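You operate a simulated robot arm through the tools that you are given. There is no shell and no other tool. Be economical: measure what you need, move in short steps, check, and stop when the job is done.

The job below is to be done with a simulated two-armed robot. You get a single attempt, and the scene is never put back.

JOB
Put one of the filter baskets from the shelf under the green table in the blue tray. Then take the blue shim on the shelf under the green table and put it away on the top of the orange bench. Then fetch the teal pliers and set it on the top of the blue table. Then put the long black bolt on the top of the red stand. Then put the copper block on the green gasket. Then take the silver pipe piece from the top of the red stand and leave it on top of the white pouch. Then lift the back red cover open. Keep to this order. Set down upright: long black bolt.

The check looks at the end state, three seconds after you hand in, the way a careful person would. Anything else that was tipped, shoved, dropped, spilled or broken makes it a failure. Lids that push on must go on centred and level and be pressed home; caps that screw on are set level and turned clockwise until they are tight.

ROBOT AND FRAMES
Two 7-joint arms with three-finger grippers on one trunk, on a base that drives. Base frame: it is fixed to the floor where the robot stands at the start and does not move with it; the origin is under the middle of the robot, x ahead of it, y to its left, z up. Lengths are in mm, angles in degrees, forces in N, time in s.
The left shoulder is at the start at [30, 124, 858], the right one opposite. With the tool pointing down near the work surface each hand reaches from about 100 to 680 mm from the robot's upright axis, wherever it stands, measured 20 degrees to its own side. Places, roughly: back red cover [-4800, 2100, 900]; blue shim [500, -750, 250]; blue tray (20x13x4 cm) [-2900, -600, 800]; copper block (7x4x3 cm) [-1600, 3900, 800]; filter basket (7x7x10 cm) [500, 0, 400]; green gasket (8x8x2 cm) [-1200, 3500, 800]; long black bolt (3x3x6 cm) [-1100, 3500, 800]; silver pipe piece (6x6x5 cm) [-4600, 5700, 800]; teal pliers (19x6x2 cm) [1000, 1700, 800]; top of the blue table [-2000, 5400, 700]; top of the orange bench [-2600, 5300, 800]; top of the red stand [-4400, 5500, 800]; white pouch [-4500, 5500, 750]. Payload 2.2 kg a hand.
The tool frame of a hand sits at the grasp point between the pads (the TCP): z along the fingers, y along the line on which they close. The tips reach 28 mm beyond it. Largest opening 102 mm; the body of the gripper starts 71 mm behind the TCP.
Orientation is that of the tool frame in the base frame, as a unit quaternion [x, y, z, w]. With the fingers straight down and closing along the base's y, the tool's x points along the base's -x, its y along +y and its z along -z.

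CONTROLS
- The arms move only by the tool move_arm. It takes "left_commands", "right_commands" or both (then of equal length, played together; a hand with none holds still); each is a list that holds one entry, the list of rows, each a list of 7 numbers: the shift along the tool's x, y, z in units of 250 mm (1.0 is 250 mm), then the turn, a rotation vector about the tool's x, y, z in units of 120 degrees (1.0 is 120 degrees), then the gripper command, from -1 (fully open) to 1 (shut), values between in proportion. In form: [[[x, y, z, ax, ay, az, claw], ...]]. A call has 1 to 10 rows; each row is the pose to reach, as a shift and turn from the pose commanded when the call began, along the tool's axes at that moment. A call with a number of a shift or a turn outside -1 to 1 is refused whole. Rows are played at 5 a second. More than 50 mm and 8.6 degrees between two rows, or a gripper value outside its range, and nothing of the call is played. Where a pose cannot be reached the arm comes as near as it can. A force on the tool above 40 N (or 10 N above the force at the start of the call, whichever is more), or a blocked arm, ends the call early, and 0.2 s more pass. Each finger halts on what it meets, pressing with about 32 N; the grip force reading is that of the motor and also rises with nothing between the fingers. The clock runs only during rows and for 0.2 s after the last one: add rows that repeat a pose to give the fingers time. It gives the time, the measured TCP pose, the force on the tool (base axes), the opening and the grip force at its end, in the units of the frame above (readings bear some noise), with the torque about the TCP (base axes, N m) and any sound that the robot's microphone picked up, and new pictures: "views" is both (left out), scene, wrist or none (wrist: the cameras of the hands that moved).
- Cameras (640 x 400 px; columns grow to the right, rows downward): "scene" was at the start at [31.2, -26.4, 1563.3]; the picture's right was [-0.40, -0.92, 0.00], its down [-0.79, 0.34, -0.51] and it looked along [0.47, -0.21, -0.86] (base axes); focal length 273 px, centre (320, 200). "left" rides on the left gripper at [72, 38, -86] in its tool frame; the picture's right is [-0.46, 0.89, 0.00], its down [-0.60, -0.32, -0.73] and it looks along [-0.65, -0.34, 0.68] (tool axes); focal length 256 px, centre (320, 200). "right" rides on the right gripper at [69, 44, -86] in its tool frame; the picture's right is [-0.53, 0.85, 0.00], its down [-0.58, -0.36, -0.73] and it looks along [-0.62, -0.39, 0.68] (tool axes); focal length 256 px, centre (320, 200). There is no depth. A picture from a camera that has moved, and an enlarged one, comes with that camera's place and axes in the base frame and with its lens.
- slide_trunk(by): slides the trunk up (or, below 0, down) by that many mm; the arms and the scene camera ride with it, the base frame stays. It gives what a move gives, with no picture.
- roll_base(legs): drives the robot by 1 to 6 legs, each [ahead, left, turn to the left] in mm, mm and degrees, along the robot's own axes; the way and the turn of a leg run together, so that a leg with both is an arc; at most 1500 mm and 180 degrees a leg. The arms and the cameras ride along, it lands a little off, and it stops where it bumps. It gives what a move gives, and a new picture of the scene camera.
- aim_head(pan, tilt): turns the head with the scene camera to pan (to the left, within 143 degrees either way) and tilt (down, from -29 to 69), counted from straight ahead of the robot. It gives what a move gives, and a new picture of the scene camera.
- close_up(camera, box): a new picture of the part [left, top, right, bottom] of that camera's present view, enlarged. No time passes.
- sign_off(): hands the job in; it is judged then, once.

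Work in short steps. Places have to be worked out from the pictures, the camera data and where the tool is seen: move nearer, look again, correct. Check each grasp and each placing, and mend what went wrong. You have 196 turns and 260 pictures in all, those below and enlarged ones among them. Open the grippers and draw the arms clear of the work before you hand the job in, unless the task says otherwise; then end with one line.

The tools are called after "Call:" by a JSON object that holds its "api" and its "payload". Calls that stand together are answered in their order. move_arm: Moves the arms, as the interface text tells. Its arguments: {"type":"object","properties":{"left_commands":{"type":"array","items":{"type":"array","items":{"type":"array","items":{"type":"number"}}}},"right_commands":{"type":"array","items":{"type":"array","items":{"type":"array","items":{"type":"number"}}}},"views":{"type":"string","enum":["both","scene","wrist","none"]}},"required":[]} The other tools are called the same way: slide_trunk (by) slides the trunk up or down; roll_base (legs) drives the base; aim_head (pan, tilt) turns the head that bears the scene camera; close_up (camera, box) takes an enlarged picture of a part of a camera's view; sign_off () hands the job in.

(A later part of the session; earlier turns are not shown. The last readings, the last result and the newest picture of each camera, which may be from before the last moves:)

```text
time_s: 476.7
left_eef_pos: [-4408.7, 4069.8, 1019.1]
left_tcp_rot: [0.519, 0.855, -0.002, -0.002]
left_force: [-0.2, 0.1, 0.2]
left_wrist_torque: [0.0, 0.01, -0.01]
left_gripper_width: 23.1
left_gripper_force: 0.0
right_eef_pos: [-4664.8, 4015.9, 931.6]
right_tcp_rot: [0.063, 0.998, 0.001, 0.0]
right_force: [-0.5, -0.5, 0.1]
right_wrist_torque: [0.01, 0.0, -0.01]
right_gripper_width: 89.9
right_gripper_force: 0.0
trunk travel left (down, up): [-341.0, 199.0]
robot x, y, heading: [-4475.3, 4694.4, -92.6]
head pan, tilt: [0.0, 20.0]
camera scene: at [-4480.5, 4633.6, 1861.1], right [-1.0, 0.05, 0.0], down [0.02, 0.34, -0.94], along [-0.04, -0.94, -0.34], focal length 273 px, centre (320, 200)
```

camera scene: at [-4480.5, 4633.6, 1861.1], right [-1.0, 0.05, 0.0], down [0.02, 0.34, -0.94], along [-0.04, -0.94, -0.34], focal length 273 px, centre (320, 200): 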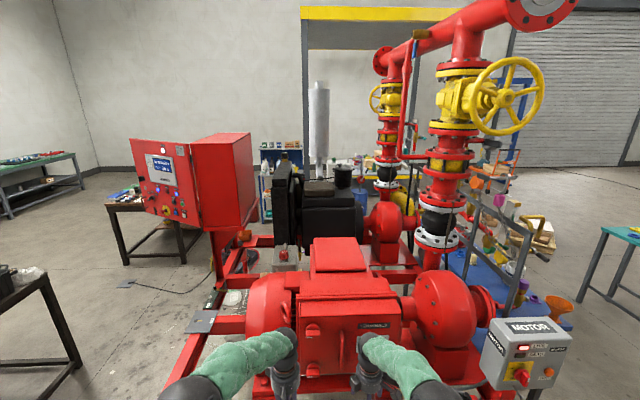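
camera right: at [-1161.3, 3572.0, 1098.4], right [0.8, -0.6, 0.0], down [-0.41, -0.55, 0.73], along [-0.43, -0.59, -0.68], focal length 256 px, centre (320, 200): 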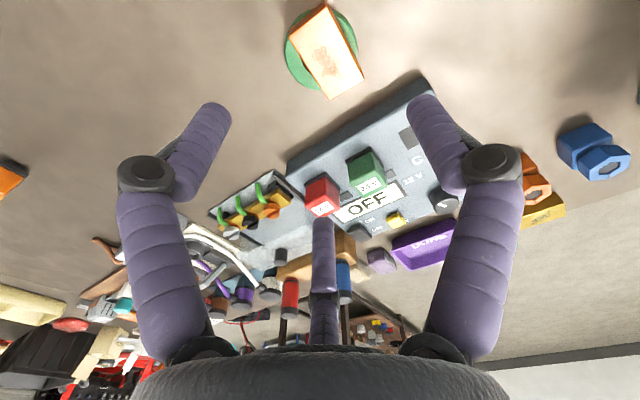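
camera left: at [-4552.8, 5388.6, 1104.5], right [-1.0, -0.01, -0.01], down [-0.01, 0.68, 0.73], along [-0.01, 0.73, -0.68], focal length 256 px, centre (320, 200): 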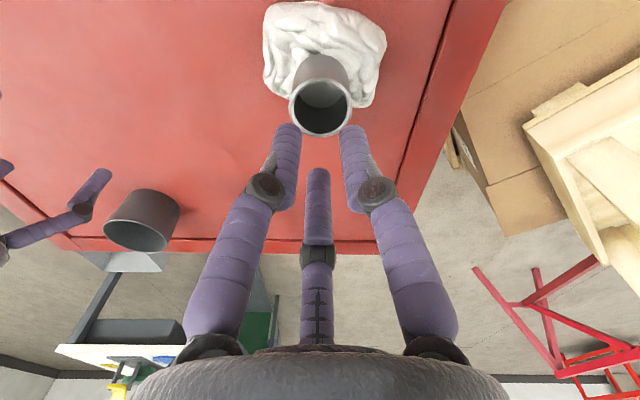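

The cover should appear near column 339, row 204. I'll zoom in there.

Call:
{"api": "close_up", "payload": {"camera": "scene", "box": [260, 140, 440, 280]}}

```text
2.86 times, centred on (350, 210) of scene
camera zoom: at [-4480.5, 4633.6, 1861.1], right [-1.0, 0.05, 0.0], down [0.02, 0.34, -0.94], along [-0.04, -0.94, -0.34], focal length 780 px, centre (234, 171)
```

zoom: 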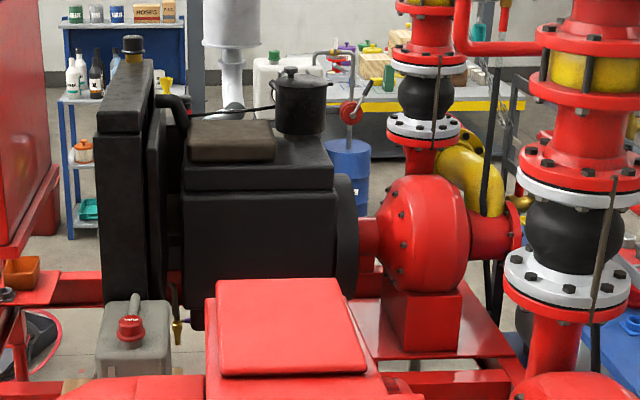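

I can't see a separate cover from here. I'll look around to the right (west side of the machine) before choosing a route.

Call:
{"api": "aim_head", "payload": {"pan": -45, "tilt": 25}}

```text
time_s: 477.8
left_eef_pos: [-4409.0, 4069.4, 1018.0]
left_tcp_rot: [0.519, 0.855, -0.002, -0.002]
left_force: [0.0, 0.4, 0.2]
left_wrist_torque: [0.01, 0.01, -0.01]
left_gripper_width: 22.9
left_gripper_force: 0.1
right_eef_pos: [-4663.7, 4016.8, 931.3]
right_tcp_rot: [0.063, 0.998, 0.001, 0.001]
right_force: [-0.2, 0.1, -0.9]
right_wrist_torque: [-0.02, 0.0, 0.0]
right_gripper_width: 89.9
right_gripper_force: 0.1
trunk travel left (down, up): [-341.0, 199.0]
robot x, y, heading: [-4474.5, 4697.9, -93.0]
head pan, tilt: [-45.0, 25.0]
camera scene: at [-4544.2, 4664.5, 1853.1], right [-0.67, 0.74, 0.0], down [0.31, 0.28, -0.91], along [-0.67, -0.61, -0.42], focal length 273 px, centre (320, 200)
```

scene: 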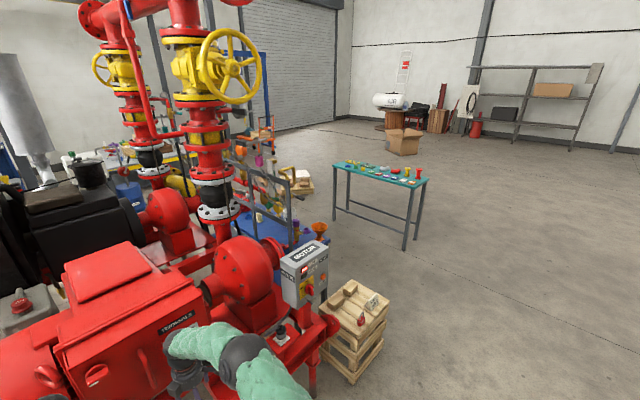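

The west side is cluttered. I'll move east along the corridor to look down the lane between the machine and the dark table.

Call:
{"api": "aim_head", "payload": {"pan": -25, "tilt": 25}}

Call:
{"api": "roll_base", "payload": {"legs": [[0, 1260, 3]]}}

```text
time_s: 478.6
left_eef_pos: [-4408.8, 4069.4, 1018.9]
left_tcp_rot: [0.519, 0.855, -0.003, -0.002]
left_force: [0.1, -0.6, 0.2]
left_wrist_torque: [0.01, -0.02, 0.0]
left_gripper_width: 22.9
left_gripper_force: 0.0
right_eef_pos: [-4664.6, 4016.8, 931.9]
right_tcp_rot: [0.063, 0.998, 0.002, 0.0]
right_force: [-0.4, -1.2, 0.1]
right_wrist_torque: [-0.01, -0.01, 0.01]
right_gripper_width: 90.1
right_gripper_force: 0.2
trunk travel left (down, up): [-341.0, 199.0]
robot x, y, heading: [-4474.8, 4693.2, -92.9]
head pan, tilt: [-25.0, 25.0]
camera scene: at [-4519.1, 4645.1, 1853.1], right [-0.89, 0.47, 0.0], down [0.2, 0.37, -0.91], along [-0.42, -0.8, -0.42], focal length 273 px, centre (320, 200)
```

scene: 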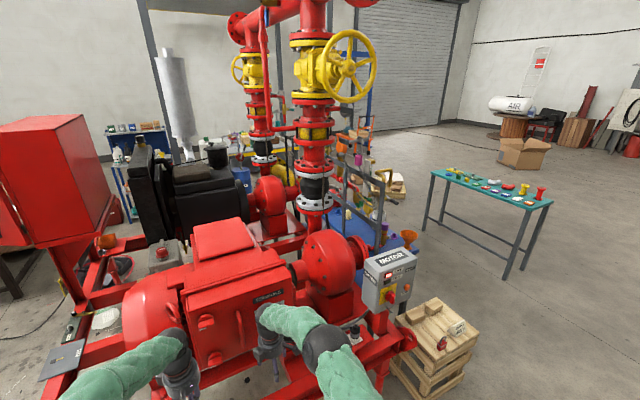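

```text
time_s: 480.2
left_eef_pos: [-4334.2, 4066.5, 1019.1]
left_tcp_rot: [0.52, 0.854, -0.001, -0.002]
left_force: [-0.1, -1.2, -0.2]
left_wrist_torque: [0.03, 0.03, -0.03]
left_gripper_width: 22.9
left_gripper_force: 0.1
right_eef_pos: [-4595.2, 4017.3, 930.6]
right_tcp_rot: [0.067, 0.998, 0.007, -0.002]
right_force: [-5.5, 5.7, -1.2]
right_wrist_torque: [-0.7, -0.69, -0.16]
right_gripper_width: 89.9
right_gripper_force: 0.0
trunk travel left (down, up): [-341.0, 199.0]
robot x, y, heading: [-4398.3, 4688.6, -92.6]
head pan, tilt: [-25.0, 25.0]
stopped in leg 1: the force on the tool passed its limit at 52 N (the readings are from after the stop); the commanded pose is now the measured one
camera scene: at [-4443.3, 4643.0, 1853.1], right [-0.89, 0.47, 0.0], down [0.2, 0.37, -0.91], along [-0.42, -0.8, -0.42], focal length 273 px, centre (320, 200)
```

scene: 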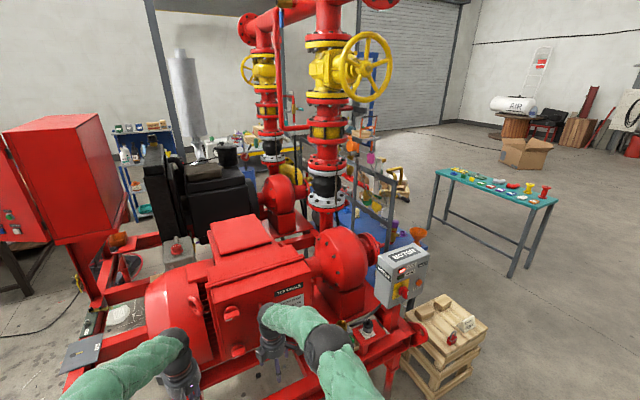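

The right hand brushed the motor when strafing. I'll back off 100 mm and retract both hands first.

Call:
{"api": "roll_base", "payload": {"legs": [[-100, 0, 0]]}}

Call:
{"api": "move_arm", "payload": {"left_commands": [[[0.1, 0.06, -0.08, 0, 0, 0, 0.55], [0.2, 0.12, -0.16, 0, 0, 0, 0.55], [0.3, 0.18, -0.24, 0, 0, 0, 0.55], [0.4, 0.24, -0.32, 0, 0, 0, 0.55], [0.5, 0.3, -0.4, 0, 0, 0, 0.55], [0.6, 0.36, -0.48, 0, 0, 0, 0.55]]], "right_commands": [[[0, 0.12, -0.12, 0, 0, 0, -0.76], [0, 0.24, -0.24, 0, 0, 0, -0.76], [0, 0.36, -0.36, 0, 0, 0, -0.76], [0, 0.48, -0.48, 0, 0, 0, -0.76], [0, 0.6, -0.6, 0, 0, 0, -0.76], [0, 0.72, -0.72, 0, 0, 0, -0.76]]], "views": "none"}}

```text
time_s: 481.3
left_eef_pos: [-4329.1, 4169.9, 1019.4]
left_tcp_rot: [0.521, 0.853, -0.002, -0.002]
left_force: [0.8, -0.2, -0.4]
left_wrist_torque: [0.0, -0.01, -0.01]
left_gripper_width: 22.8
left_gripper_force: 0.1
right_eef_pos: [-4591.6, 4118.6, 929.9]
right_tcp_rot: [0.066, 0.998, 0.005, -0.002]
right_force: [0.1, -0.4, 0.4]
right_wrist_torque: [-0.01, 0.04, 0.01]
right_gripper_width: 89.8
right_gripper_force: 0.1
trunk travel left (down, up): [-341.0, 199.0]
robot x, y, heading: [-4397.6, 4797.0, -92.8]
head pan, tilt: [-25.0, 25.0]
camera scene: at [-4439.4, 4744.6, 1853.2], right [-0.88, 0.47, 0.0], down [0.2, 0.37, -0.91], along [-0.42, -0.8, -0.42], focal length 273 px, centre (320, 200)
```

scene: 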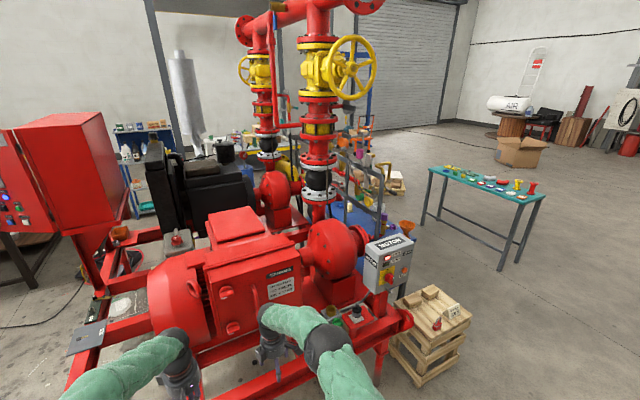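

```text
time_s: 482.7
left_eef_pos: [-4318.1, 4346.5, 1141.2]
left_tcp_rot: [0.52, 0.854, -0.003, -0.002]
left_force: [-0.3, 0.0, 0.3]
left_wrist_torque: [-0.05, 0.02, -0.01]
left_gripper_width: 23.3
left_gripper_force: 0.1
right_eef_pos: [-4565.6, 4297.1, 1114.1]
right_tcp_rot: [0.066, 0.998, 0.006, -0.002]
right_force: [0.7, 0.4, 0.2]
right_wrist_torque: [-0.03, 0.0, 0.0]
right_gripper_width: 89.6
right_gripper_force: 0.1
trunk travel left (down, up): [-341.0, 199.0]
robot x, y, heading: [-4396.5, 4797.2, -92.9]
head pan, tilt: [-25.0, 25.0]
```

Both hands are back. I'll strafe east to the head of the lane.

Call:
{"api": "roll_base", "payload": {"legs": [[80, 1180, 3]]}}

```text
time_s: 488.7
left_eef_pos: [-3111.8, 4246.4, 1139.9]
left_tcp_rot: [0.494, 0.869, -0.002, -0.002]
left_force: [0.5, 0.5, -0.8]
left_wrist_torque: [0.0, 0.02, -0.02]
left_gripper_width: 23.0
left_gripper_force: 0.0
right_eef_pos: [-3359.6, 4181.6, 1112.4]
right_tcp_rot: [0.035, 0.999, 0.006, -0.002]
right_force: [0.7, 0.8, -0.1]
right_wrist_torque: [-0.02, 0.03, -0.03]
right_gripper_width: 89.8
right_gripper_force: 0.0
trunk travel left (down, up): [-341.0, 199.0]
robot x, y, heading: [-3216.5, 4692.1, -89.0]
head pan, tilt: [-25.0, 25.0]
camera scene: at [-3257.0, 4638.5, 1853.1], right [-0.91, 0.41, 0.0], down [0.17, 0.39, -0.91], along [-0.37, -0.83, -0.42], focal length 273 px, centre (320, 200)
```

scene: 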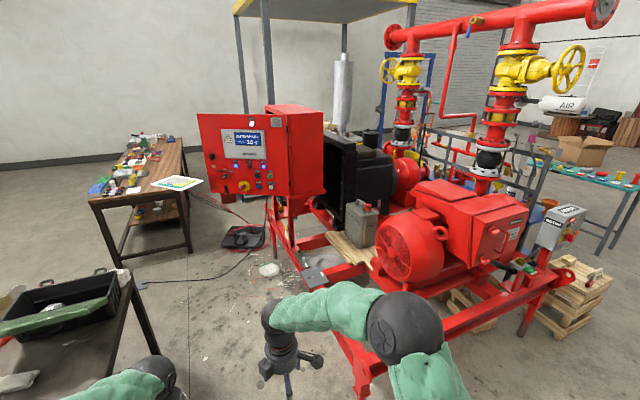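

The lane is too tight because of the cabinet. I'll go around the east side and come at the machine from the south-east instead, along y ≈ 2350.

Call:
{"api": "roll_base", "payload": {"legs": [[0, 1480, 0], [0, 1480, 0], [1200, 150, 0], [1150, 0, 0], [0, 0, -91], [1000, 0, 0]]}}

```text
time_s: 522.8
left_eef_pos: [-1474.0, 2242.7, 1140.1]
left_tcp_rot: [0.959, 0.284, 0.0, -0.003]
left_force: [0.0, 0.4, 0.4]
left_wrist_torque: [-0.01, -0.02, 0.02]
left_gripper_width: 22.8
left_gripper_force: 0.0
right_eef_pos: [-1548.6, 2486.3, 1112.4]
right_tcp_rot: [0.719, 0.695, 0.006, 0.002]
right_force: [0.8, 0.2, -0.6]
right_wrist_torque: [-0.03, -0.04, -0.01]
right_gripper_width: 89.9
right_gripper_force: 0.0
trunk travel left (down, up): [-341.0, 199.0]
robot x, y, heading: [-1031.5, 2366.3, -177.6]
head pan, tilt: [-25.0, 25.0]
camera scene: at [-1089.7, 2402.2, 1853.1], right [0.38, 0.93, 0.0], down [0.39, -0.16, -0.91], along [-0.84, 0.34, -0.42], focal length 273 px, centre (320, 200)
```

scene: 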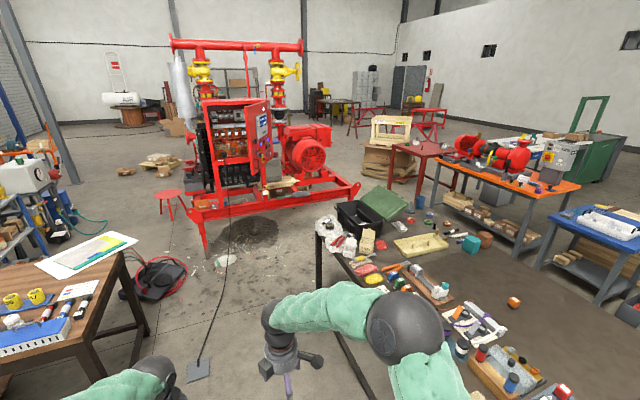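

The machine is now seen from the east. The cover should be near column 185, row 157, so I'll zoom there.

Call:
{"api": "close_up", "payload": {"camera": "scene", "box": [110, 90, 290, 230]}}

```text
2.86 times, centred on (200, 160) of scene
camera zoom: at [-1089.7, 2402.2, 1853.1], right [0.38, 0.93, 0.0], down [0.39, -0.16, -0.91], along [-0.84, 0.34, -0.42], focal length 780 px, centre (663, 314)
```

zoom: 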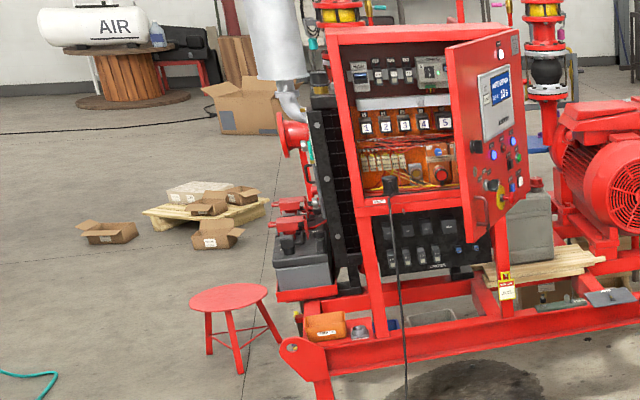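

There are two small red terminal covers on a grey battery beside the cabinet; the back one is near [-4750, 2120, 850], with a red stool just south of it. I'll drive closer along y ≈ 2500 and look again.

Call:
{"api": "aim_head", "payload": {"pan": 10, "tilt": 30}}

Call:
{"api": "roll_base", "payload": {"legs": [[0, 0, -2.4], [850, -130, 0], [850, 0, 0]]}}

```text
time_s: 523.8
left_eef_pos: [-1473.3, 2241.5, 1139.5]
left_tcp_rot: [0.959, 0.283, 0.0, -0.003]
left_force: [0.7, 0.5, -0.5]
left_wrist_torque: [-0.01, 0.04, 0.0]
left_gripper_width: 23.2
left_gripper_force: 0.1
right_eef_pos: [-1548.6, 2486.4, 1111.9]
right_tcp_rot: [0.72, 0.694, 0.007, 0.003]
right_force: [0.6, 0.1, -0.3]
right_wrist_torque: [-0.01, 0.01, -0.03]
right_gripper_width: 90.0
right_gripper_force: 0.0
trunk travel left (down, up): [-341.0, 199.0]
robot x, y, heading: [-1029.7, 2362.4, -177.1]
head pan, tilt: [10.0, 30.0]
camera scene: at [-1092.3, 2347.4, 1845.2], right [-0.22, 0.98, 0.0], down [0.49, 0.11, -0.87], along [-0.84, -0.19, -0.5], focal length 273 px, centre (320, 200)
```

scene: 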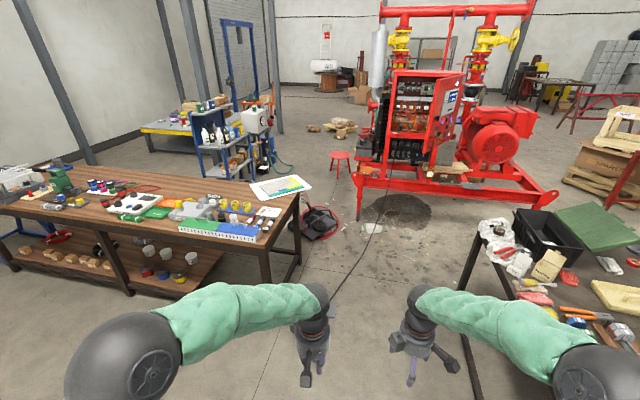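

```text
time_s: 533.0
left_eef_pos: [-3216.2, 2375.0, 1140.9]
left_tcp_rot: [0.964, 0.265, 0.002, -0.002]
left_force: [-0.5, -1.0, 0.3]
left_wrist_torque: [0.02, -0.04, -0.03]
left_gripper_width: 23.0
left_gripper_force: 0.0
right_eef_pos: [-3280.0, 2620.9, 1112.4]
right_tcp_rot: [0.732, 0.681, 0.006, 0.003]
right_force: [-0.7, -0.1, 0.5]
right_wrist_torque: [0.01, -0.02, -0.02]
right_gripper_width: 89.7
right_gripper_force: 0.1
trunk travel left (down, up): [-341.0, 199.0]
robot x, y, heading: [-2771.0, 2477.9, -179.0]
head pan, tilt: [10.0, 30.0]
camera scene: at [-2830.1, 2465.0, 1845.1], right [-0.18, 0.98, 0.0], down [0.49, 0.09, -0.87], along [-0.85, -0.16, -0.5], focal length 273 px, centre (320, 200)
```

scene: 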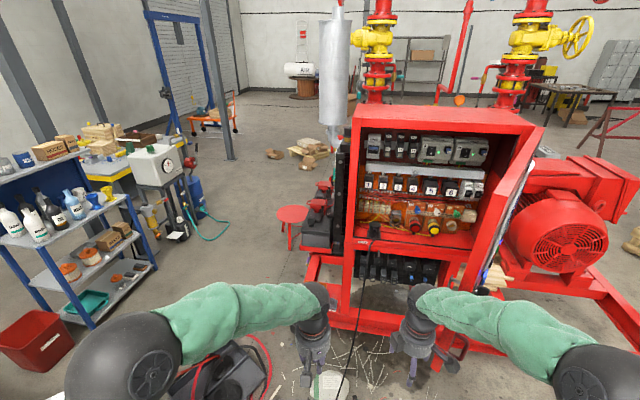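

Much nearer now. I'll zoom in on the battery with its red covers.

Call:
{"api": "close_up", "payload": {"camera": "scene", "box": [260, 150, 380, 270]}}

```text
3.33 times, centred on (320, 210) of scene
camera zoom: at [-2830.1, 2465.0, 1845.1], right [-0.18, 0.98, 0.0], down [0.49, 0.09, -0.87], along [-0.85, -0.16, -0.5], focal length 910 px, centre (320, 167)
```

zoom: 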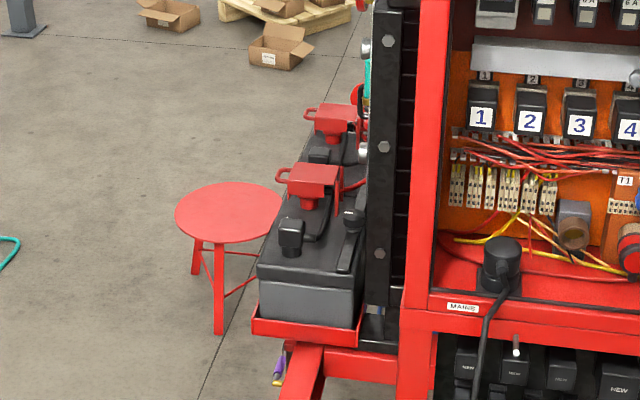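

The two batteries each carry a red cover with a tab; the back one is at about [-4750, 2135, 850]. Direct access from here is blocked by the black case, hoses and brown table, so I'll go round by the west. First legs back to the corridor.

Call:
{"api": "roll_base", "payload": {"legs": [[-1400, 0, -1], [-1300, 0, 0], [0, -1120, 0], [0, -1020, 0], [1490, 0, 0], [1490, 0, 0]]}}

```text
time_s: 570.1
left_eef_pos: [-3416.1, 4539.1, 1139.5]
left_tcp_rot: [0.97, 0.245, 0.0, -0.003]
left_force: [0.0, -0.7, -0.3]
left_wrist_torque: [-0.02, 0.01, -0.01]
left_gripper_width: 22.8
left_gripper_force: 0.1
right_eef_pos: [-3471.6, 4786.3, 1112.5]
right_tcp_rot: [0.746, 0.666, 0.006, 0.003]
right_force: [-0.7, -0.3, 0.2]
right_wrist_torque: [0.0, -0.05, 0.0]
right_gripper_width: 90.0
right_gripper_force: 0.0
trunk travel left (down, up): [-341.0, 199.0]
robot x, y, heading: [-2967.8, 4622.8, 178.2]
head pan, tilt: [10.0, 30.0]
camera scene: at [-3028.1, 4612.2, 1845.1], right [-0.14, 0.99, 0.0], down [0.5, 0.07, -0.87], along [-0.86, -0.13, -0.5], focal length 273 px, centre (320, 200)
```

scene: 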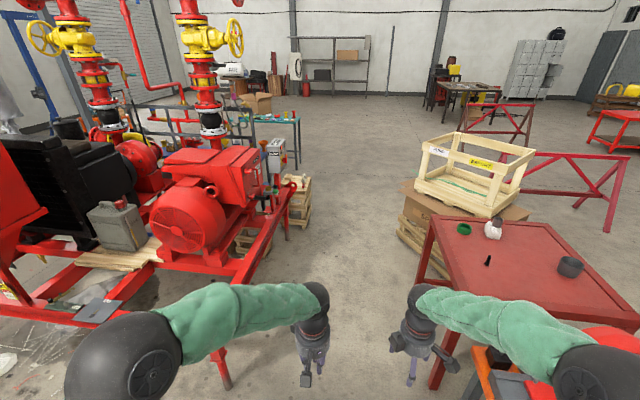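

All earlier placements still look right from here. I'll continue west past the machine and the teal table.

Call:
{"api": "roll_base", "payload": {"legs": [[1490, 0, 1.8], [1490, 0, 0], [1490, 0, 0], [900, 0, 0], [0, 0, 90], [900, 0, 0]]}}

```text
time_s: 603.9
left_eef_pos: [-8221.2, 3133.3, 1140.8]
left_tcp_rot: [0.501, 0.866, -0.001, -0.003]
left_force: [-0.2, -0.8, -0.7]
left_wrist_torque: [-0.01, 0.01, 0.04]
left_gripper_width: 22.9
left_gripper_force: 0.1
right_eef_pos: [-8466.0, 3072.2, 1113.0]
right_tcp_rot: [0.043, 0.999, 0.006, -0.002]
right_force: [-0.2, -0.2, 0.4]
right_wrist_torque: [-0.02, 0.0, 0.04]
right_gripper_width: 89.6
right_gripper_force: 0.1
trunk travel left (down, up): [-341.0, 199.0]
robot x, y, heading: [-8318.7, 3580.7, -90.1]
head pan, tilt: [10.0, 30.0]
camera scene: at [-8305.8, 3521.7, 1845.1], right [-0.99, -0.17, 0.0], down [-0.09, 0.49, -0.87], along [0.15, -0.85, -0.5], focal length 273 px, centre (320, 200)
```

scene: 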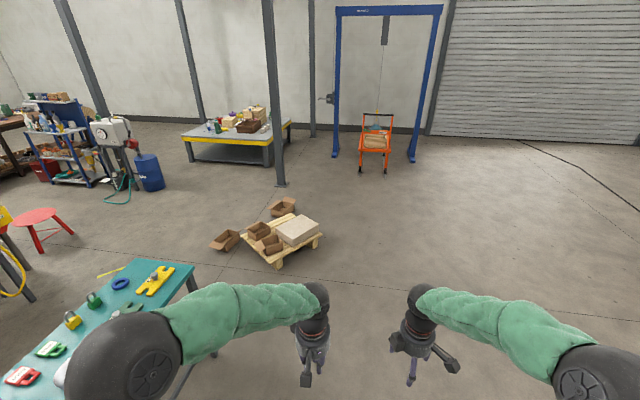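

The stool is actually low, at about [-5055, 1725], so there is room south of the back cover at [-4724, 2135, 864]. I'll drive south of the teal table, then east, passing south of the stool.

Call:
{"api": "roll_base", "payload": {"legs": [[1490, 0, 0], [90, 0, 0], [0, 0, 90], [1490, 0, 0], [500, 0, 0], [1050, -900, 0]]}}

```text
time_s: 631.8
left_eef_pos: [-4844.2, 1240.3, 1140.0]
left_tcp_rot: [-0.258, 0.966, -0.003, 0.0]
left_force: [0.8, 0.3, 0.0]
left_wrist_torque: [-0.01, 0.01, -0.01]
left_gripper_width: 23.1
left_gripper_force: 0.0
right_eef_pos: [-4781.2, 992.9, 1112.0]
right_tcp_rot: [-0.676, 0.737, 0.003, -0.006]
right_force: [0.2, 0.3, -0.2]
right_wrist_torque: [-0.01, -0.04, -0.01]
right_gripper_width: 89.9
right_gripper_force: 0.0
trunk travel left (down, up): [-341.0, 199.0]
robot x, y, heading: [-5288.1, 1142.8, -0.3]
head pan, tilt: [10.0, 30.0]
camera scene: at [-5231.8, 1157.3, 1845.1], right [0.17, -0.99, 0.0], down [-0.49, -0.09, -0.87], along [0.85, 0.15, -0.5], focal length 273 px, centre (320, 200)
```

scene: 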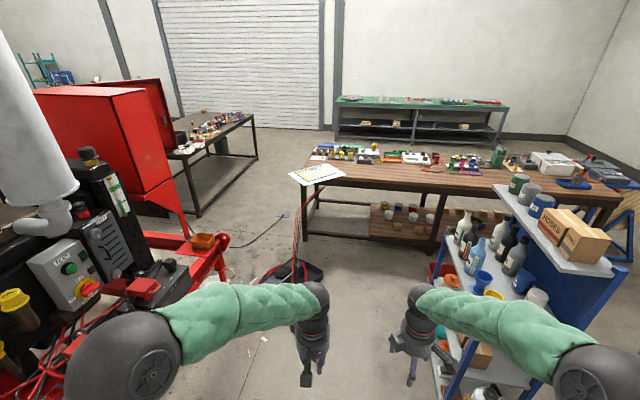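

I'm south-west of the batteries. I'll drive to just south of the back cover and turn to face it.

Call:
{"api": "aim_head", "payload": {"pan": 0, "tilt": 50}}

Call:
{"api": "roll_base", "payload": {"legs": [[660, 0, 0], [0, 300, 0], [0, 0, 90]]}}

```text
time_s: 632.6
left_eef_pos: [-4843.1, 1240.5, 1139.4]
left_tcp_rot: [-0.258, 0.966, -0.003, 0.0]
left_force: [-0.6, 0.4, 0.1]
left_wrist_torque: [0.02, -0.01, -0.03]
left_gripper_width: 23.2
left_gripper_force: 0.0
right_eef_pos: [-4781.4, 993.6, 1112.3]
right_tcp_rot: [-0.676, 0.737, 0.003, -0.006]
right_force: [0.4, -0.8, -0.4]
right_wrist_torque: [-0.01, -0.01, 0.01]
right_gripper_width: 89.6
right_gripper_force: 0.1
trunk travel left (down, up): [-341.0, 199.0]
robot x, y, heading: [-5288.6, 1141.1, -0.0]
head pan, tilt: [0.0, 50.0]
camera scene: at [-5244.2, 1142.0, 1815.7], right [0.0, -1.0, 0.0], down [-0.77, 0.0, -0.64], along [0.64, 0.0, -0.77], focal length 273 px, centre (320, 200)
```

scene: 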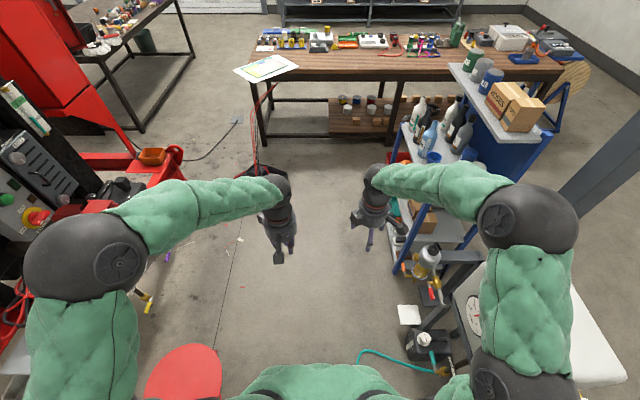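

```text
time_s: 641.7
left_eef_pos: [-4758.3, 1878.9, 1139.7]
left_tcp_rot: [0.876, -0.483, 0.001, -0.002]
left_force: [0.3, 0.0, -0.1]
left_wrist_torque: [-0.02, -0.01, 0.0]
left_gripper_width: 22.8
left_gripper_force: 0.1
right_eef_pos: [-4514.6, 1951.6, 1112.9]
right_tcp_rot: [1.0, -0.023, 0.002, 0.007]
right_force: [-0.5, -0.6, 0.2]
right_wrist_torque: [-0.03, -0.01, 0.02]
right_gripper_width: 89.8
right_gripper_force: 0.0
trunk travel left (down, up): [-341.0, 199.0]
robot x, y, heading: [-4643.7, 1437.2, 92.0]
head pan, tilt: [0.0, 50.0]
camera scene: at [-4643.9, 1485.3, 1815.6], right [1.0, 0.04, 0.0], down [0.03, -0.77, -0.64], along [-0.02, 0.64, -0.77], focal length 273 px, centre (320, 200)
```

scene: 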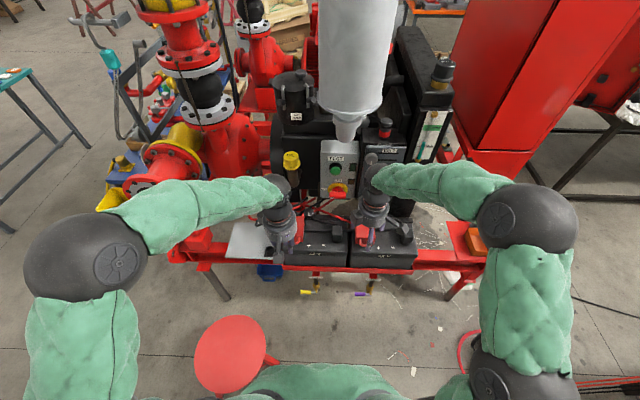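

I'm in front of the batteries. I'll zoom in on the covers.

Call:
{"api": "close_up", "payload": {"camera": "scene", "box": [250, 190, 430, 300]}}

Call:
{"api": "close_up", "payload": {"camera": "left", "box": [0, 0, 640, 400]}}

```text
3.56 times, centred on (340, 245) of scene
camera zoom: at [-4643.9, 1485.3, 1815.6], right [1.0, 0.04, 0.0], down [0.03, -0.77, -0.64], along [-0.02, 0.64, -0.77], focal length 971 px, centre (249, 40)
```

zoom: 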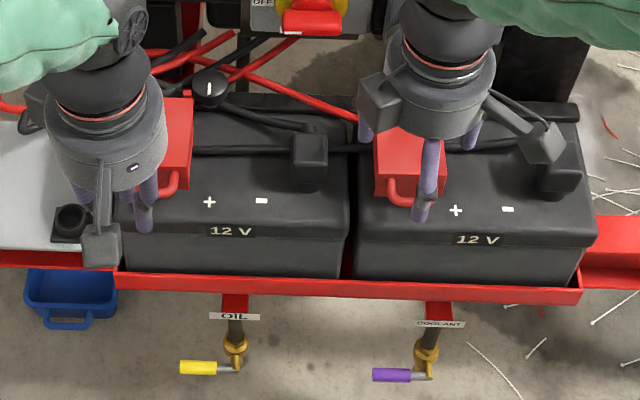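

```text
1.00 times, centred on (320, 200) of left (not enlarged: the box is as wide or as high as the picture)
camera zoom: at [-4752.0, 1798.1, 1225.3], right [-1.0, -0.08, -0.01], down [-0.06, 0.68, 0.73], along [-0.05, 0.73, -0.68], focal length 256 px, centre (320, 200)
```

zoom: 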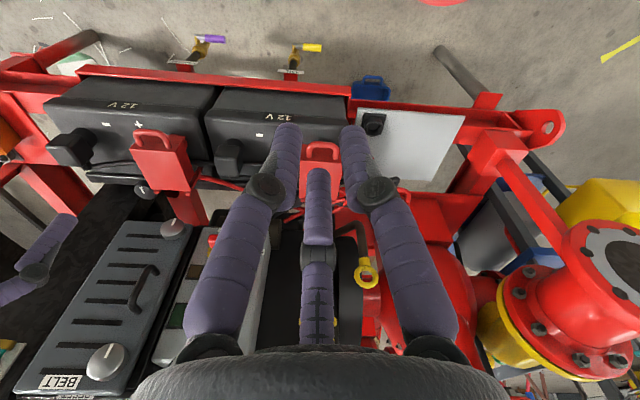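

The left (western) battery's cover is the back one; it has a U-shaped handle on its front. The hands hide it, so I'll move both aside to measure it.

Call:
{"api": "move_arm", "payload": {"left_commands": [[[0.038, 0.166, 0, 0, 0, 0, 0.55], [0.075, 0.332, 0, 0, 0, 0, 0.55], [0.113, 0.497, 0, 0, 0, 0, 0.55], [0.15, 0.663, 0, 0, 0, 0, 0.55]]], "right_commands": [[[0.125, 0.095, 0, 0, 0, 0, -0.76], [0.25, 0.19, 0, 0, 0, 0, -0.76], [0.374, 0.284, 0, 0, 0, 0, -0.76], [0.498, 0.378, 0, 0, 0, 0, -0.76]]], "views": "none"}}

Call:
{"api": "close_up", "payload": {"camera": "scene", "box": [250, 195, 390, 285]}}

Call:
{"api": "close_up", "payload": {"camera": "left", "box": [120, 40, 440, 260]}}

```text
time_s: 642.7
left_eef_pos: [-4879.8, 1758.3, 1138.7]
left_tcp_rot: [0.876, -0.483, 0.002, -0.002]
left_force: [0.0, 0.5, -0.3]
left_wrist_torque: [0.01, 0.02, 0.01]
left_gripper_width: 23.2
left_gripper_force: 0.1
right_eef_pos: [-4395.5, 1849.3, 1116.2]
right_tcp_rot: [1.0, -0.023, 0.002, 0.005]
right_force: [-0.1, 0.4, 0.9]
right_wrist_torque: [0.04, 0.04, 0.0]
right_gripper_width: 89.8
right_gripper_force: 0.1
trunk travel left (down, up): [-341.0, 199.0]
robot x, y, heading: [-4639.0, 1439.4, 92.2]
head pan, tilt: [0.0, 50.0]
```

```text
4.44 times, centred on (320, 240) of scene
camera zoom: at [-4643.5, 1482.5, 1815.7], right [1.0, 0.04, 0.0], down [0.03, -0.76, -0.64], along [-0.02, 0.64, -0.77], focal length 1213 px, centre (320, 22)
```

zoom: 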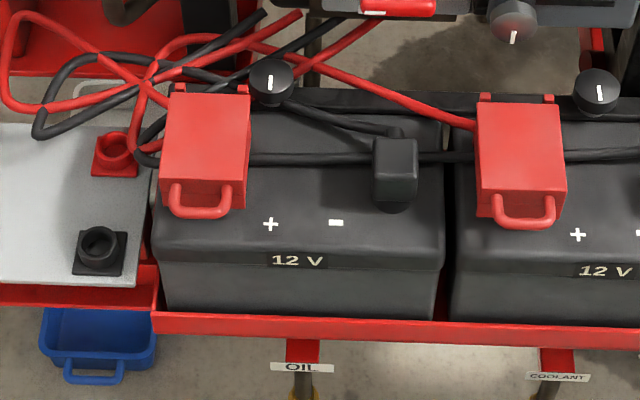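

```text
1.82 times, centred on (280, 150) of left
camera zoom: at [-4873.4, 1676.0, 1225.3], right [-1.0, -0.08, -0.01], down [-0.06, 0.68, 0.73], along [-0.05, 0.73, -0.68], focal length 465 px, centre (393, 291)
```

zoom: 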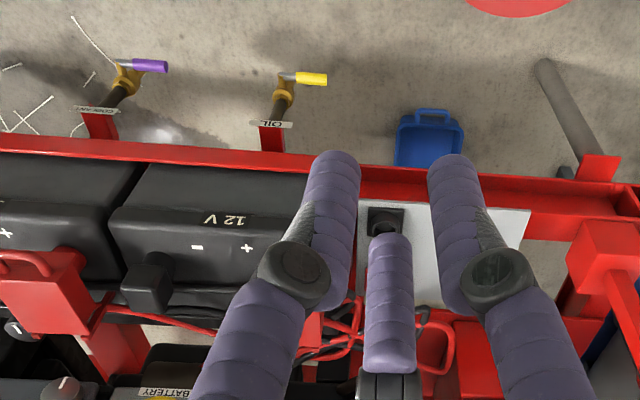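

The cover is a hinged red box, about 79 mm wide, hinged at its back near y 2205, with a U-handle sticking out south near [-4775, 2080]. I'll close the left hand into a pointer, turn it horizontal, and stage it in front of the handle.

Call:
{"api": "move_arm", "payload": {"left_commands": [[[-0.043, -0.077, 0.098, 0.0354, -0.0613, 0, 1], [-0.085, -0.153, 0.196, 0.0708, -0.1227, 0, 1], [-0.128, -0.23, 0.294, 0.1062, -0.184, 0, 1], [-0.17, -0.306, 0.392, 0.1416, -0.2454, 0, 1], [-0.213, -0.383, 0.49, 0.177, -0.3067, 0, 1], [-0.256, -0.46, 0.588, 0.2124, -0.368, 0, 1], [-0.298, -0.536, 0.686, 0.2478, -0.4294, 0, 1], [-0.341, -0.613, 0.784, 0.2832, -0.4907, 0, 1], [-0.383, -0.689, 0.882, 0.3186, -0.5521, 0, 1], [-0.426, -0.766, 0.98, 0.354, -0.6134, 0, 1]]], "views": "both"}}

```text
time_s: 644.9
left_eef_pos: [-4712.8, 2029.7, 935.4]
left_tcp_rot: [0.646, -0.429, -0.405, -0.485]
left_force: [2.7, -8.0, -10.8]
left_wrist_torque: [0.97, 0.14, 0.15]
left_gripper_width: 2.1
left_gripper_force: 31.5
left hand out of reach, approached as far as the arm can: row 5, 6, 7, 8, 9, 10
right_eef_pos: [-4393.9, 1853.2, 1114.2]
right_tcp_rot: [1.0, -0.023, 0.002, 0.007]
right_force: [0.4, 1.0, -0.4]
right_wrist_torque: [-0.13, -0.02, -0.02]
right_gripper_width: 89.9
right_gripper_force: 0.1
trunk travel left (down, up): [-341.0, 199.0]
robot x, y, heading: [-4639.2, 1439.9, 92.5]
head pan, tilt: [0.0, 50.0]
camera scene: at [-4642.7, 1489.0, 1815.2], right [1.0, 0.04, 0.0], down [0.03, -0.77, -0.64], along [-0.02, 0.64, -0.77], focal length 273 px, centre (320, 200)
camera left: at [-4717.8, 1928.0, 874.3], right [-0.98, -0.07, 0.19], down [0.19, -0.56, 0.8], along [0.05, 0.82, 0.57], focal length 256 px, centre (320, 200)
```

scene: 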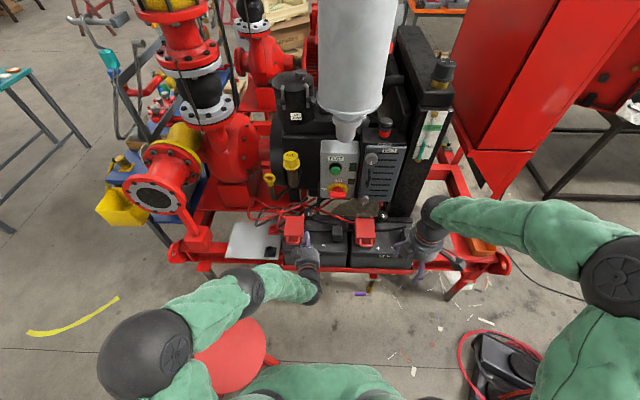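
left: 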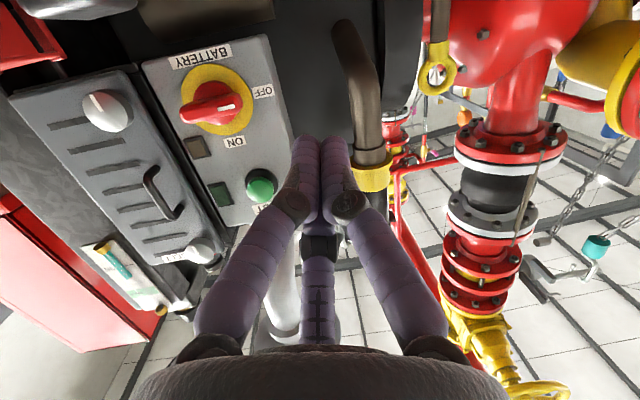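

The arm is too folded this close. I'll back the base 170 mm so that the hand can stay horizontal, then look.

Call:
{"api": "roll_base", "payload": {"legs": [[-170, 0, -2.4]]}}

```text
time_s: 646.4
left_eef_pos: [-4687.6, 1866.2, 944.5]
left_tcp_rot: [0.633, -0.439, -0.397, -0.499]
left_force: [-0.1, 0.1, -0.6]
left_wrist_torque: [-0.04, 0.0, -0.02]
left_gripper_width: 2.0
left_gripper_force: 31.4
right_eef_pos: [-4374.6, 1668.6, 1115.7]
right_tcp_rot: [0.999, -0.045, 0.002, 0.006]
right_force: [-0.1, -0.6, 0.4]
right_wrist_torque: [0.07, 0.0, 0.02]
right_gripper_width: 89.7
right_gripper_force: 0.0
trunk travel left (down, up): [-341.0, 199.0]
robot x, y, heading: [-4640.0, 1265.1, 89.9]
head pan, tilt: [0.0, 50.0]
camera scene: at [-4638.9, 1313.5, 1815.7], right [1.0, -0.01, 0.0], down [0.0, -0.77, -0.64], along [0.0, 0.64, -0.77], focal length 273 px, centre (320, 200)
```

scene: 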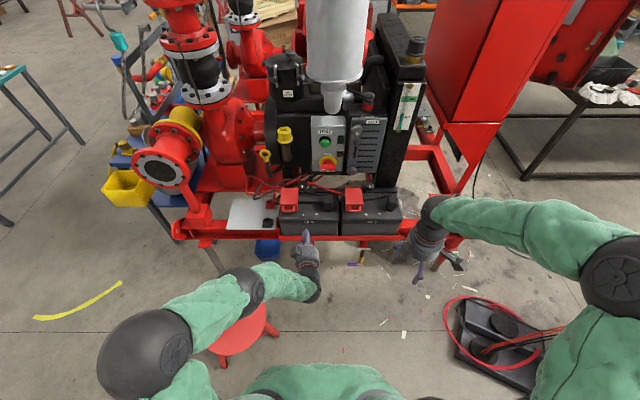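

The covers are in view now. I'll zoom in to measure the handle's height using the new viewpoint.

Call:
{"api": "close_up", "payload": {"camera": "scene", "box": [260, 180, 340, 250]}}

```text
5.71 times, centred on (300, 215) of scene
camera zoom: at [-4638.9, 1313.5, 1815.7], right [1.0, -0.01, 0.0], down [0.0, -0.77, -0.64], along [0.0, 0.64, -0.77], focal length 1560 px, centre (434, 114)
```

zoom: 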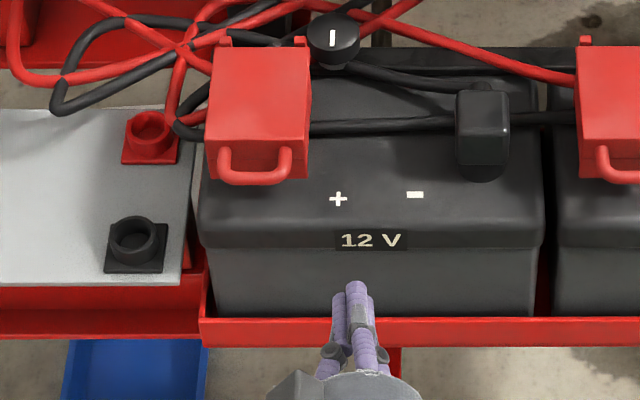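

The handle bar measures about [-4778, 2047, 854], with the cover's top at z 866. I'll open the fingers to 40 mm, straighten the hand to nearly horizontal with one finger above and two below, and stage 60 mm short of the bar.

Call:
{"api": "move_arm", "payload": {"left_commands": [[[0.027, 0.076, 0.111, 0.0075, -0.013, -0.0205, 0.2], [0.054, 0.152, 0.221, 0.015, -0.026, -0.041, 0.2], [0.082, 0.228, 0.332, 0.0225, -0.039, -0.0615, 0.2], [0.109, 0.304, 0.442, 0.03, -0.052, -0.082, 0.2], [0.136, 0.38, 0.553, 0.0375, -0.065, -0.1025, 0.2], [0.136, 0.38, 0.553, 0.0375, -0.065, -0.1025, 0.2]]], "views": "scene"}}

Call:
{"api": "close_up", "payload": {"camera": "scene", "box": [250, 180, 340, 250]}}

```text
time_s: 647.8
left_eef_pos: [-4700.2, 2020.1, 904.0]
left_tcp_rot: [0.64, -0.37, -0.416, -0.53]
left_force: [0.7, -0.2, 0.2]
left_wrist_torque: [0.0, -0.01, -0.01]
left_gripper_width: 41.0
left_gripper_force: 0.1
left hand out of reach, approached as far as the arm can: row 1, 2, 3, 4, 5, 6
right_eef_pos: [-4375.2, 1670.5, 1116.2]
right_tcp_rot: [0.999, -0.044, 0.003, 0.005]
right_force: [0.0, 0.4, 0.7]
right_wrist_torque: [0.01, -0.01, 0.03]
right_gripper_width: 89.6
right_gripper_force: 0.1
trunk travel left (down, up): [-341.0, 199.0]
robot x, y, heading: [-4637.8, 1265.3, 89.5]
head pan, tilt: [0.0, 50.0]
camera scene: at [-4639.3, 1314.8, 1815.7], right [1.0, 0.0, 0.0], down [0.0, -0.77, -0.64], along [0.0, 0.64, -0.77], focal length 273 px, centre (320, 200)
```

scene: 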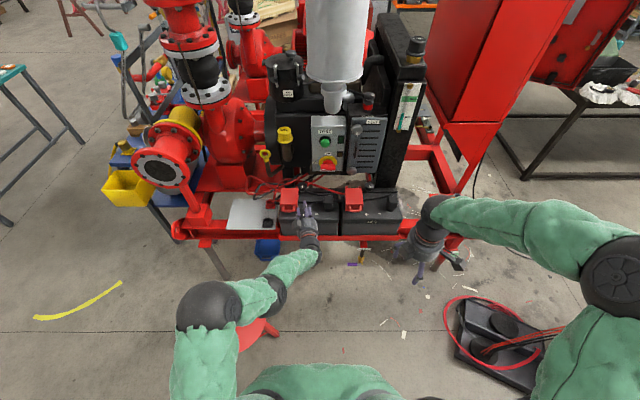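

```text
5.71 times, centred on (295, 215) of scene
camera zoom: at [-4639.3, 1314.8, 1815.7], right [1.0, 0.0, 0.0], down [0.0, -0.77, -0.64], along [0.0, 0.64, -0.77], focal length 1560 px, centre (463, 114)
```

zoom: 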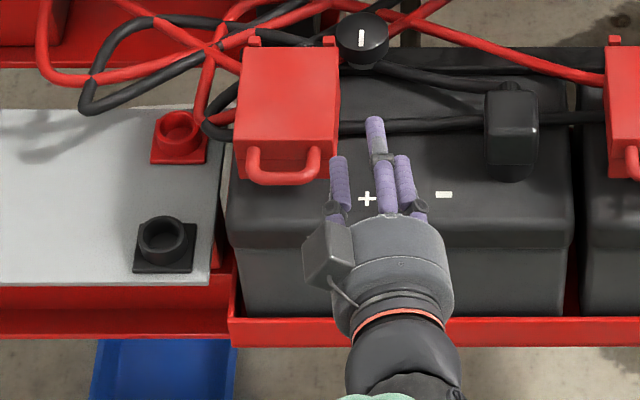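

The horizontal hand is limited by the high shoulder. I'll back off 150 mm and lower the trunk 240 mm so that the arm is level with the handle.

Call:
{"api": "roll_base", "payload": {"legs": [[-150, 0, 0.5]]}}

Call:
{"api": "slide_trunk", "payload": {"by": -240}}

```text
time_s: 649.2
left_eef_pos: [-4705.6, 1870.6, 904.9]
left_tcp_rot: [0.641, -0.367, -0.419, -0.528]
left_force: [0.2, -1.0, 0.4]
left_wrist_torque: [-0.05, -0.02, -0.02]
left_gripper_width: 40.5
left_gripper_force: 0.0
right_eef_pos: [-4379.4, 1523.0, 1115.6]
right_tcp_rot: [0.999, -0.04, 0.002, 0.005]
right_force: [0.5, -0.1, 0.6]
right_wrist_torque: [0.03, -0.01, -0.02]
right_gripper_width: 89.9
right_gripper_force: 0.1
trunk travel left (down, up): [-341.0, 199.0]
robot x, y, heading: [-4639.3, 1122.8, 90.4]
head pan, tilt: [0.0, 50.0]
camera scene: at [-4639.5, 1165.0, 1815.7], right [1.0, 0.0, 0.0], down [0.0, -0.77, -0.64], along [0.0, 0.64, -0.77], focal length 273 px, centre (320, 200)
```

scene: 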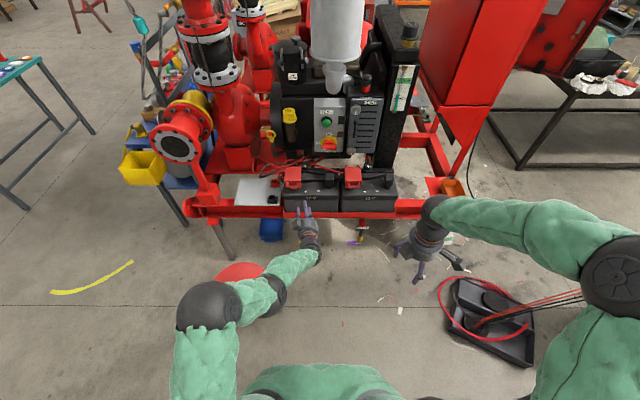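

```text
time_s: 651.7
left_eef_pos: [-4705.8, 1871.5, 665.2]
left_tcp_rot: [0.642, -0.367, -0.418, -0.528]
left_force: [0.5, -0.6, 0.9]
left_wrist_torque: [-0.01, -0.01, 0.04]
left_gripper_width: 40.9
left_gripper_force: 0.0
right_eef_pos: [-4378.3, 1524.6, 875.9]
right_tcp_rot: [0.999, -0.04, 0.002, 0.005]
right_force: [-0.1, 0.1, 0.8]
right_wrist_torque: [0.01, -0.02, -0.03]
right_gripper_width: 89.7
right_gripper_force: 0.1
trunk travel left (down, up): [-101.0, 439.0]
robot x, y, heading: [-4637.5, 1123.7, 90.2]
head pan, tilt: [0.0, 50.0]
```

The shoulder is now level. I'll raise the hand in front of the battery, straighten it, and move to 60 mm short of the bar.

Call:
{"api": "move_arm", "payload": {"left_commands": [[[-0.143, -0.058, -0.015, 0.013, 0.005, -0.01, 0.2], [-0.287, -0.115, -0.029, 0.026, 0.011, -0.02, 0.2], [-0.43, -0.173, -0.044, 0.04, 0.016, -0.031, 0.2], [-0.574, -0.23, -0.058, 0.053, 0.022, -0.041, 0.2], [-0.717, -0.288, -0.073, 0.066, 0.027, -0.051, 0.2], [-0.758, -0.227, 0.09, 0.066, 0.027, -0.051, 0.2], [-0.799, -0.165, 0.252, 0.066, 0.027, -0.051, 0.2], [-0.84, -0.104, 0.415, 0.066, 0.027, -0.051, 0.2], [-0.84, -0.104, 0.415, 0.066, 0.027, -0.051, 0.2]]], "views": "wrist"}}

Call:
{"api": "close_up", "payload": {"camera": "scene", "box": [250, 160, 340, 230]}}

```text
time_s: 653.7
left_eef_pos: [-4756.1, 1993.4, 874.9]
left_tcp_rot: [0.642, -0.379, -0.359, -0.561]
left_force: [0.1, 0.0, -1.1]
left_wrist_torque: [-0.04, -0.01, -0.03]
left_gripper_width: 40.9
left_gripper_force: 0.0
left hand out of reach, approached as far as the arm can: row 1, 2, 3, 4, 5, 6, 7, 8, 9
right_eef_pos: [-4378.2, 1524.1, 875.2]
right_tcp_rot: [0.999, -0.04, 0.002, 0.006]
right_force: [0.1, 0.1, 0.0]
right_wrist_torque: [-0.02, -0.02, 0.03]
right_gripper_width: 89.7
right_gripper_force: 0.0
trunk travel left (down, up): [-101.0, 439.0]
robot x, y, heading: [-4638.0, 1120.3, 90.7]
head pan, tilt: [0.0, 50.0]
camera left: at [-4753.8, 1898.7, 802.6], right [-1.0, -0.03, 0.02], down [0.03, -0.65, 0.76], along [-0.01, 0.76, 0.65], focal length 256 px, centre (320, 200)
```

left: 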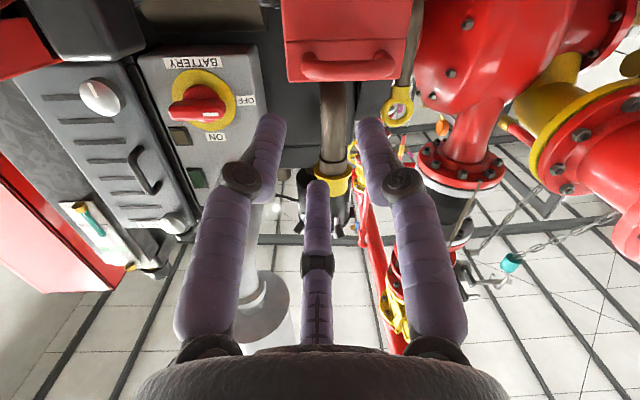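

```text
5.71 times, centred on (295, 195) of scene
camera zoom: at [-4639.4, 1166.9, 1575.7], right [1.0, 0.0, 0.0], down [0.0, -0.77, -0.64], along [0.0, 0.64, -0.77], focal length 1560 px, centre (463, 229)
```

zoom: 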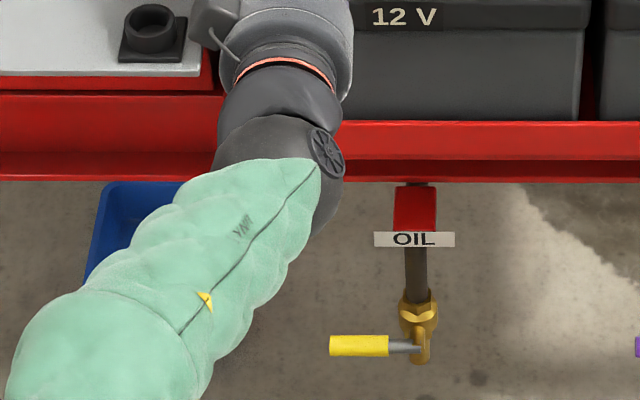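

From below I can see the handle: the bar is at about [-4775, 2059, 840]. I'll lower the trunk 70 mm more to ease the wrist, then raise the hand level with the bar and check the alignment.

Call:
{"api": "slide_trunk", "payload": {"by": -70}}

Call:
{"api": "move_arm", "payload": {"left_commands": [[[-0.09, -0.003, -0.008, 0, 0, 0, 0.2], [-0.18, -0.006, -0.016, 0, 0, 0, 0.2], [-0.18, -0.006, -0.016, 0, 0, 0, 0.2]]], "views": "wrist"}}

```text
time_s: 654.8
left_eef_pos: [-4755.6, 1993.8, 806.0]
left_tcp_rot: [0.64, -0.38, -0.36, -0.562]
left_force: [-0.1, 0.8, 0.2]
left_wrist_torque: [0.0, 0.02, 0.0]
left_gripper_width: 40.9
left_gripper_force: 0.2
right_eef_pos: [-4377.5, 1524.3, 806.3]
right_tcp_rot: [0.999, -0.04, 0.002, 0.005]
right_force: [-0.4, 0.5, 0.2]
right_wrist_torque: [-0.02, 0.02, 0.0]
right_gripper_width: 89.6
right_gripper_force: 0.0
trunk travel left (down, up): [-31.0, 509.0]
robot x, y, heading: [-4637.5, 1115.8, 90.2]
head pan, tilt: [0.0, 50.0]
```

```text
time_s: 655.5
left_eef_pos: [-4773.7, 1993.4, 846.2]
left_tcp_rot: [0.642, -0.379, -0.359, -0.561]
left_force: [0.6, -0.2, 0.1]
left_wrist_torque: [0.02, -0.02, 0.0]
left_gripper_width: 40.7
left_gripper_force: 0.0
right_eef_pos: [-4379.0, 1524.2, 804.6]
right_tcp_rot: [0.999, -0.041, 0.003, 0.007]
right_force: [0.5, 0.3, -0.2]
right_wrist_torque: [0.0, 0.0, 0.02]
right_gripper_width: 89.8
right_gripper_force: 0.0
trunk travel left (down, up): [-31.0, 509.0]
robot x, y, heading: [-4640.5, 1120.9, 90.3]
head pan, tilt: [0.0, 50.0]
camera left: at [-4771.8, 1898.4, 773.7], right [-1.0, -0.03, 0.02], down [0.03, -0.65, 0.76], along [-0.01, 0.76, 0.65], focal length 256 px, centre (320, 200)
```

left: 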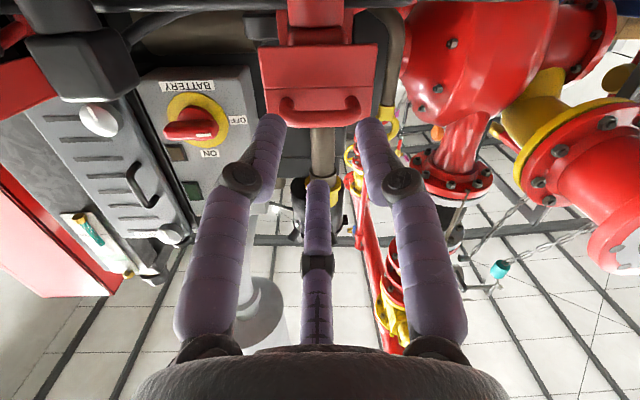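

Aligned exactly, and the bar is centred between the fingers. I'll open to 50 mm, advance 58 mm so that the bar lies between the upper finger and the lower pair, and look.

Call:
{"api": "move_arm", "payload": {"left_commands": [[[0, 0, 0, 0, 0, 0, 0.02], [-0.004, -0.007, 0.118, 0, 0, 0, 0.02], [-0.009, -0.014, 0.232, 0, 0, 0, 0.02], [-0.009, -0.014, 0.232, 0, 0, 0, 0.02]]], "views": "wrist"}}

```text
time_s: 656.5
left_eef_pos: [-4775.3, 2052.0, 844.1]
left_tcp_rot: [0.641, -0.38, -0.359, -0.562]
left_force: [-0.3, 0.0, 0.4]
left_wrist_torque: [0.0, 0.02, -0.01]
left_gripper_width: 50.1
left_gripper_force: 0.1
right_eef_pos: [-4377.9, 1525.1, 804.5]
right_tcp_rot: [0.999, -0.04, 0.003, 0.006]
right_force: [1.6, 0.0, -0.7]
right_wrist_torque: [-0.03, 0.03, 0.01]
right_gripper_width: 89.8
right_gripper_force: 0.0
trunk travel left (down, up): [-31.0, 509.0]
robot x, y, heading: [-4640.4, 1122.5, 90.3]
head pan, tilt: [0.0, 50.0]
camera left: at [-4772.7, 1957.1, 772.0], right [-1.0, -0.03, 0.02], down [0.03, -0.65, 0.76], along [-0.01, 0.76, 0.65], focal length 256 px, centre (320, 200)
```

left: 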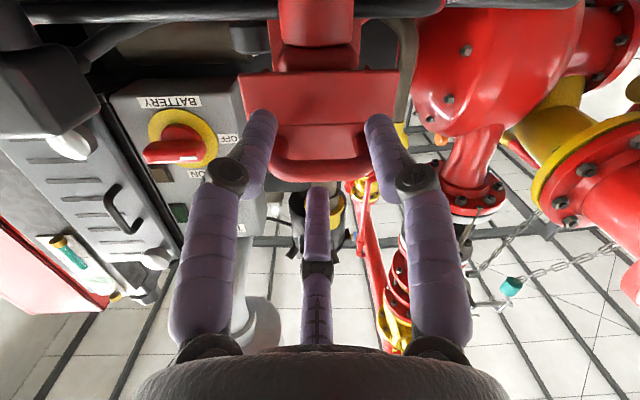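

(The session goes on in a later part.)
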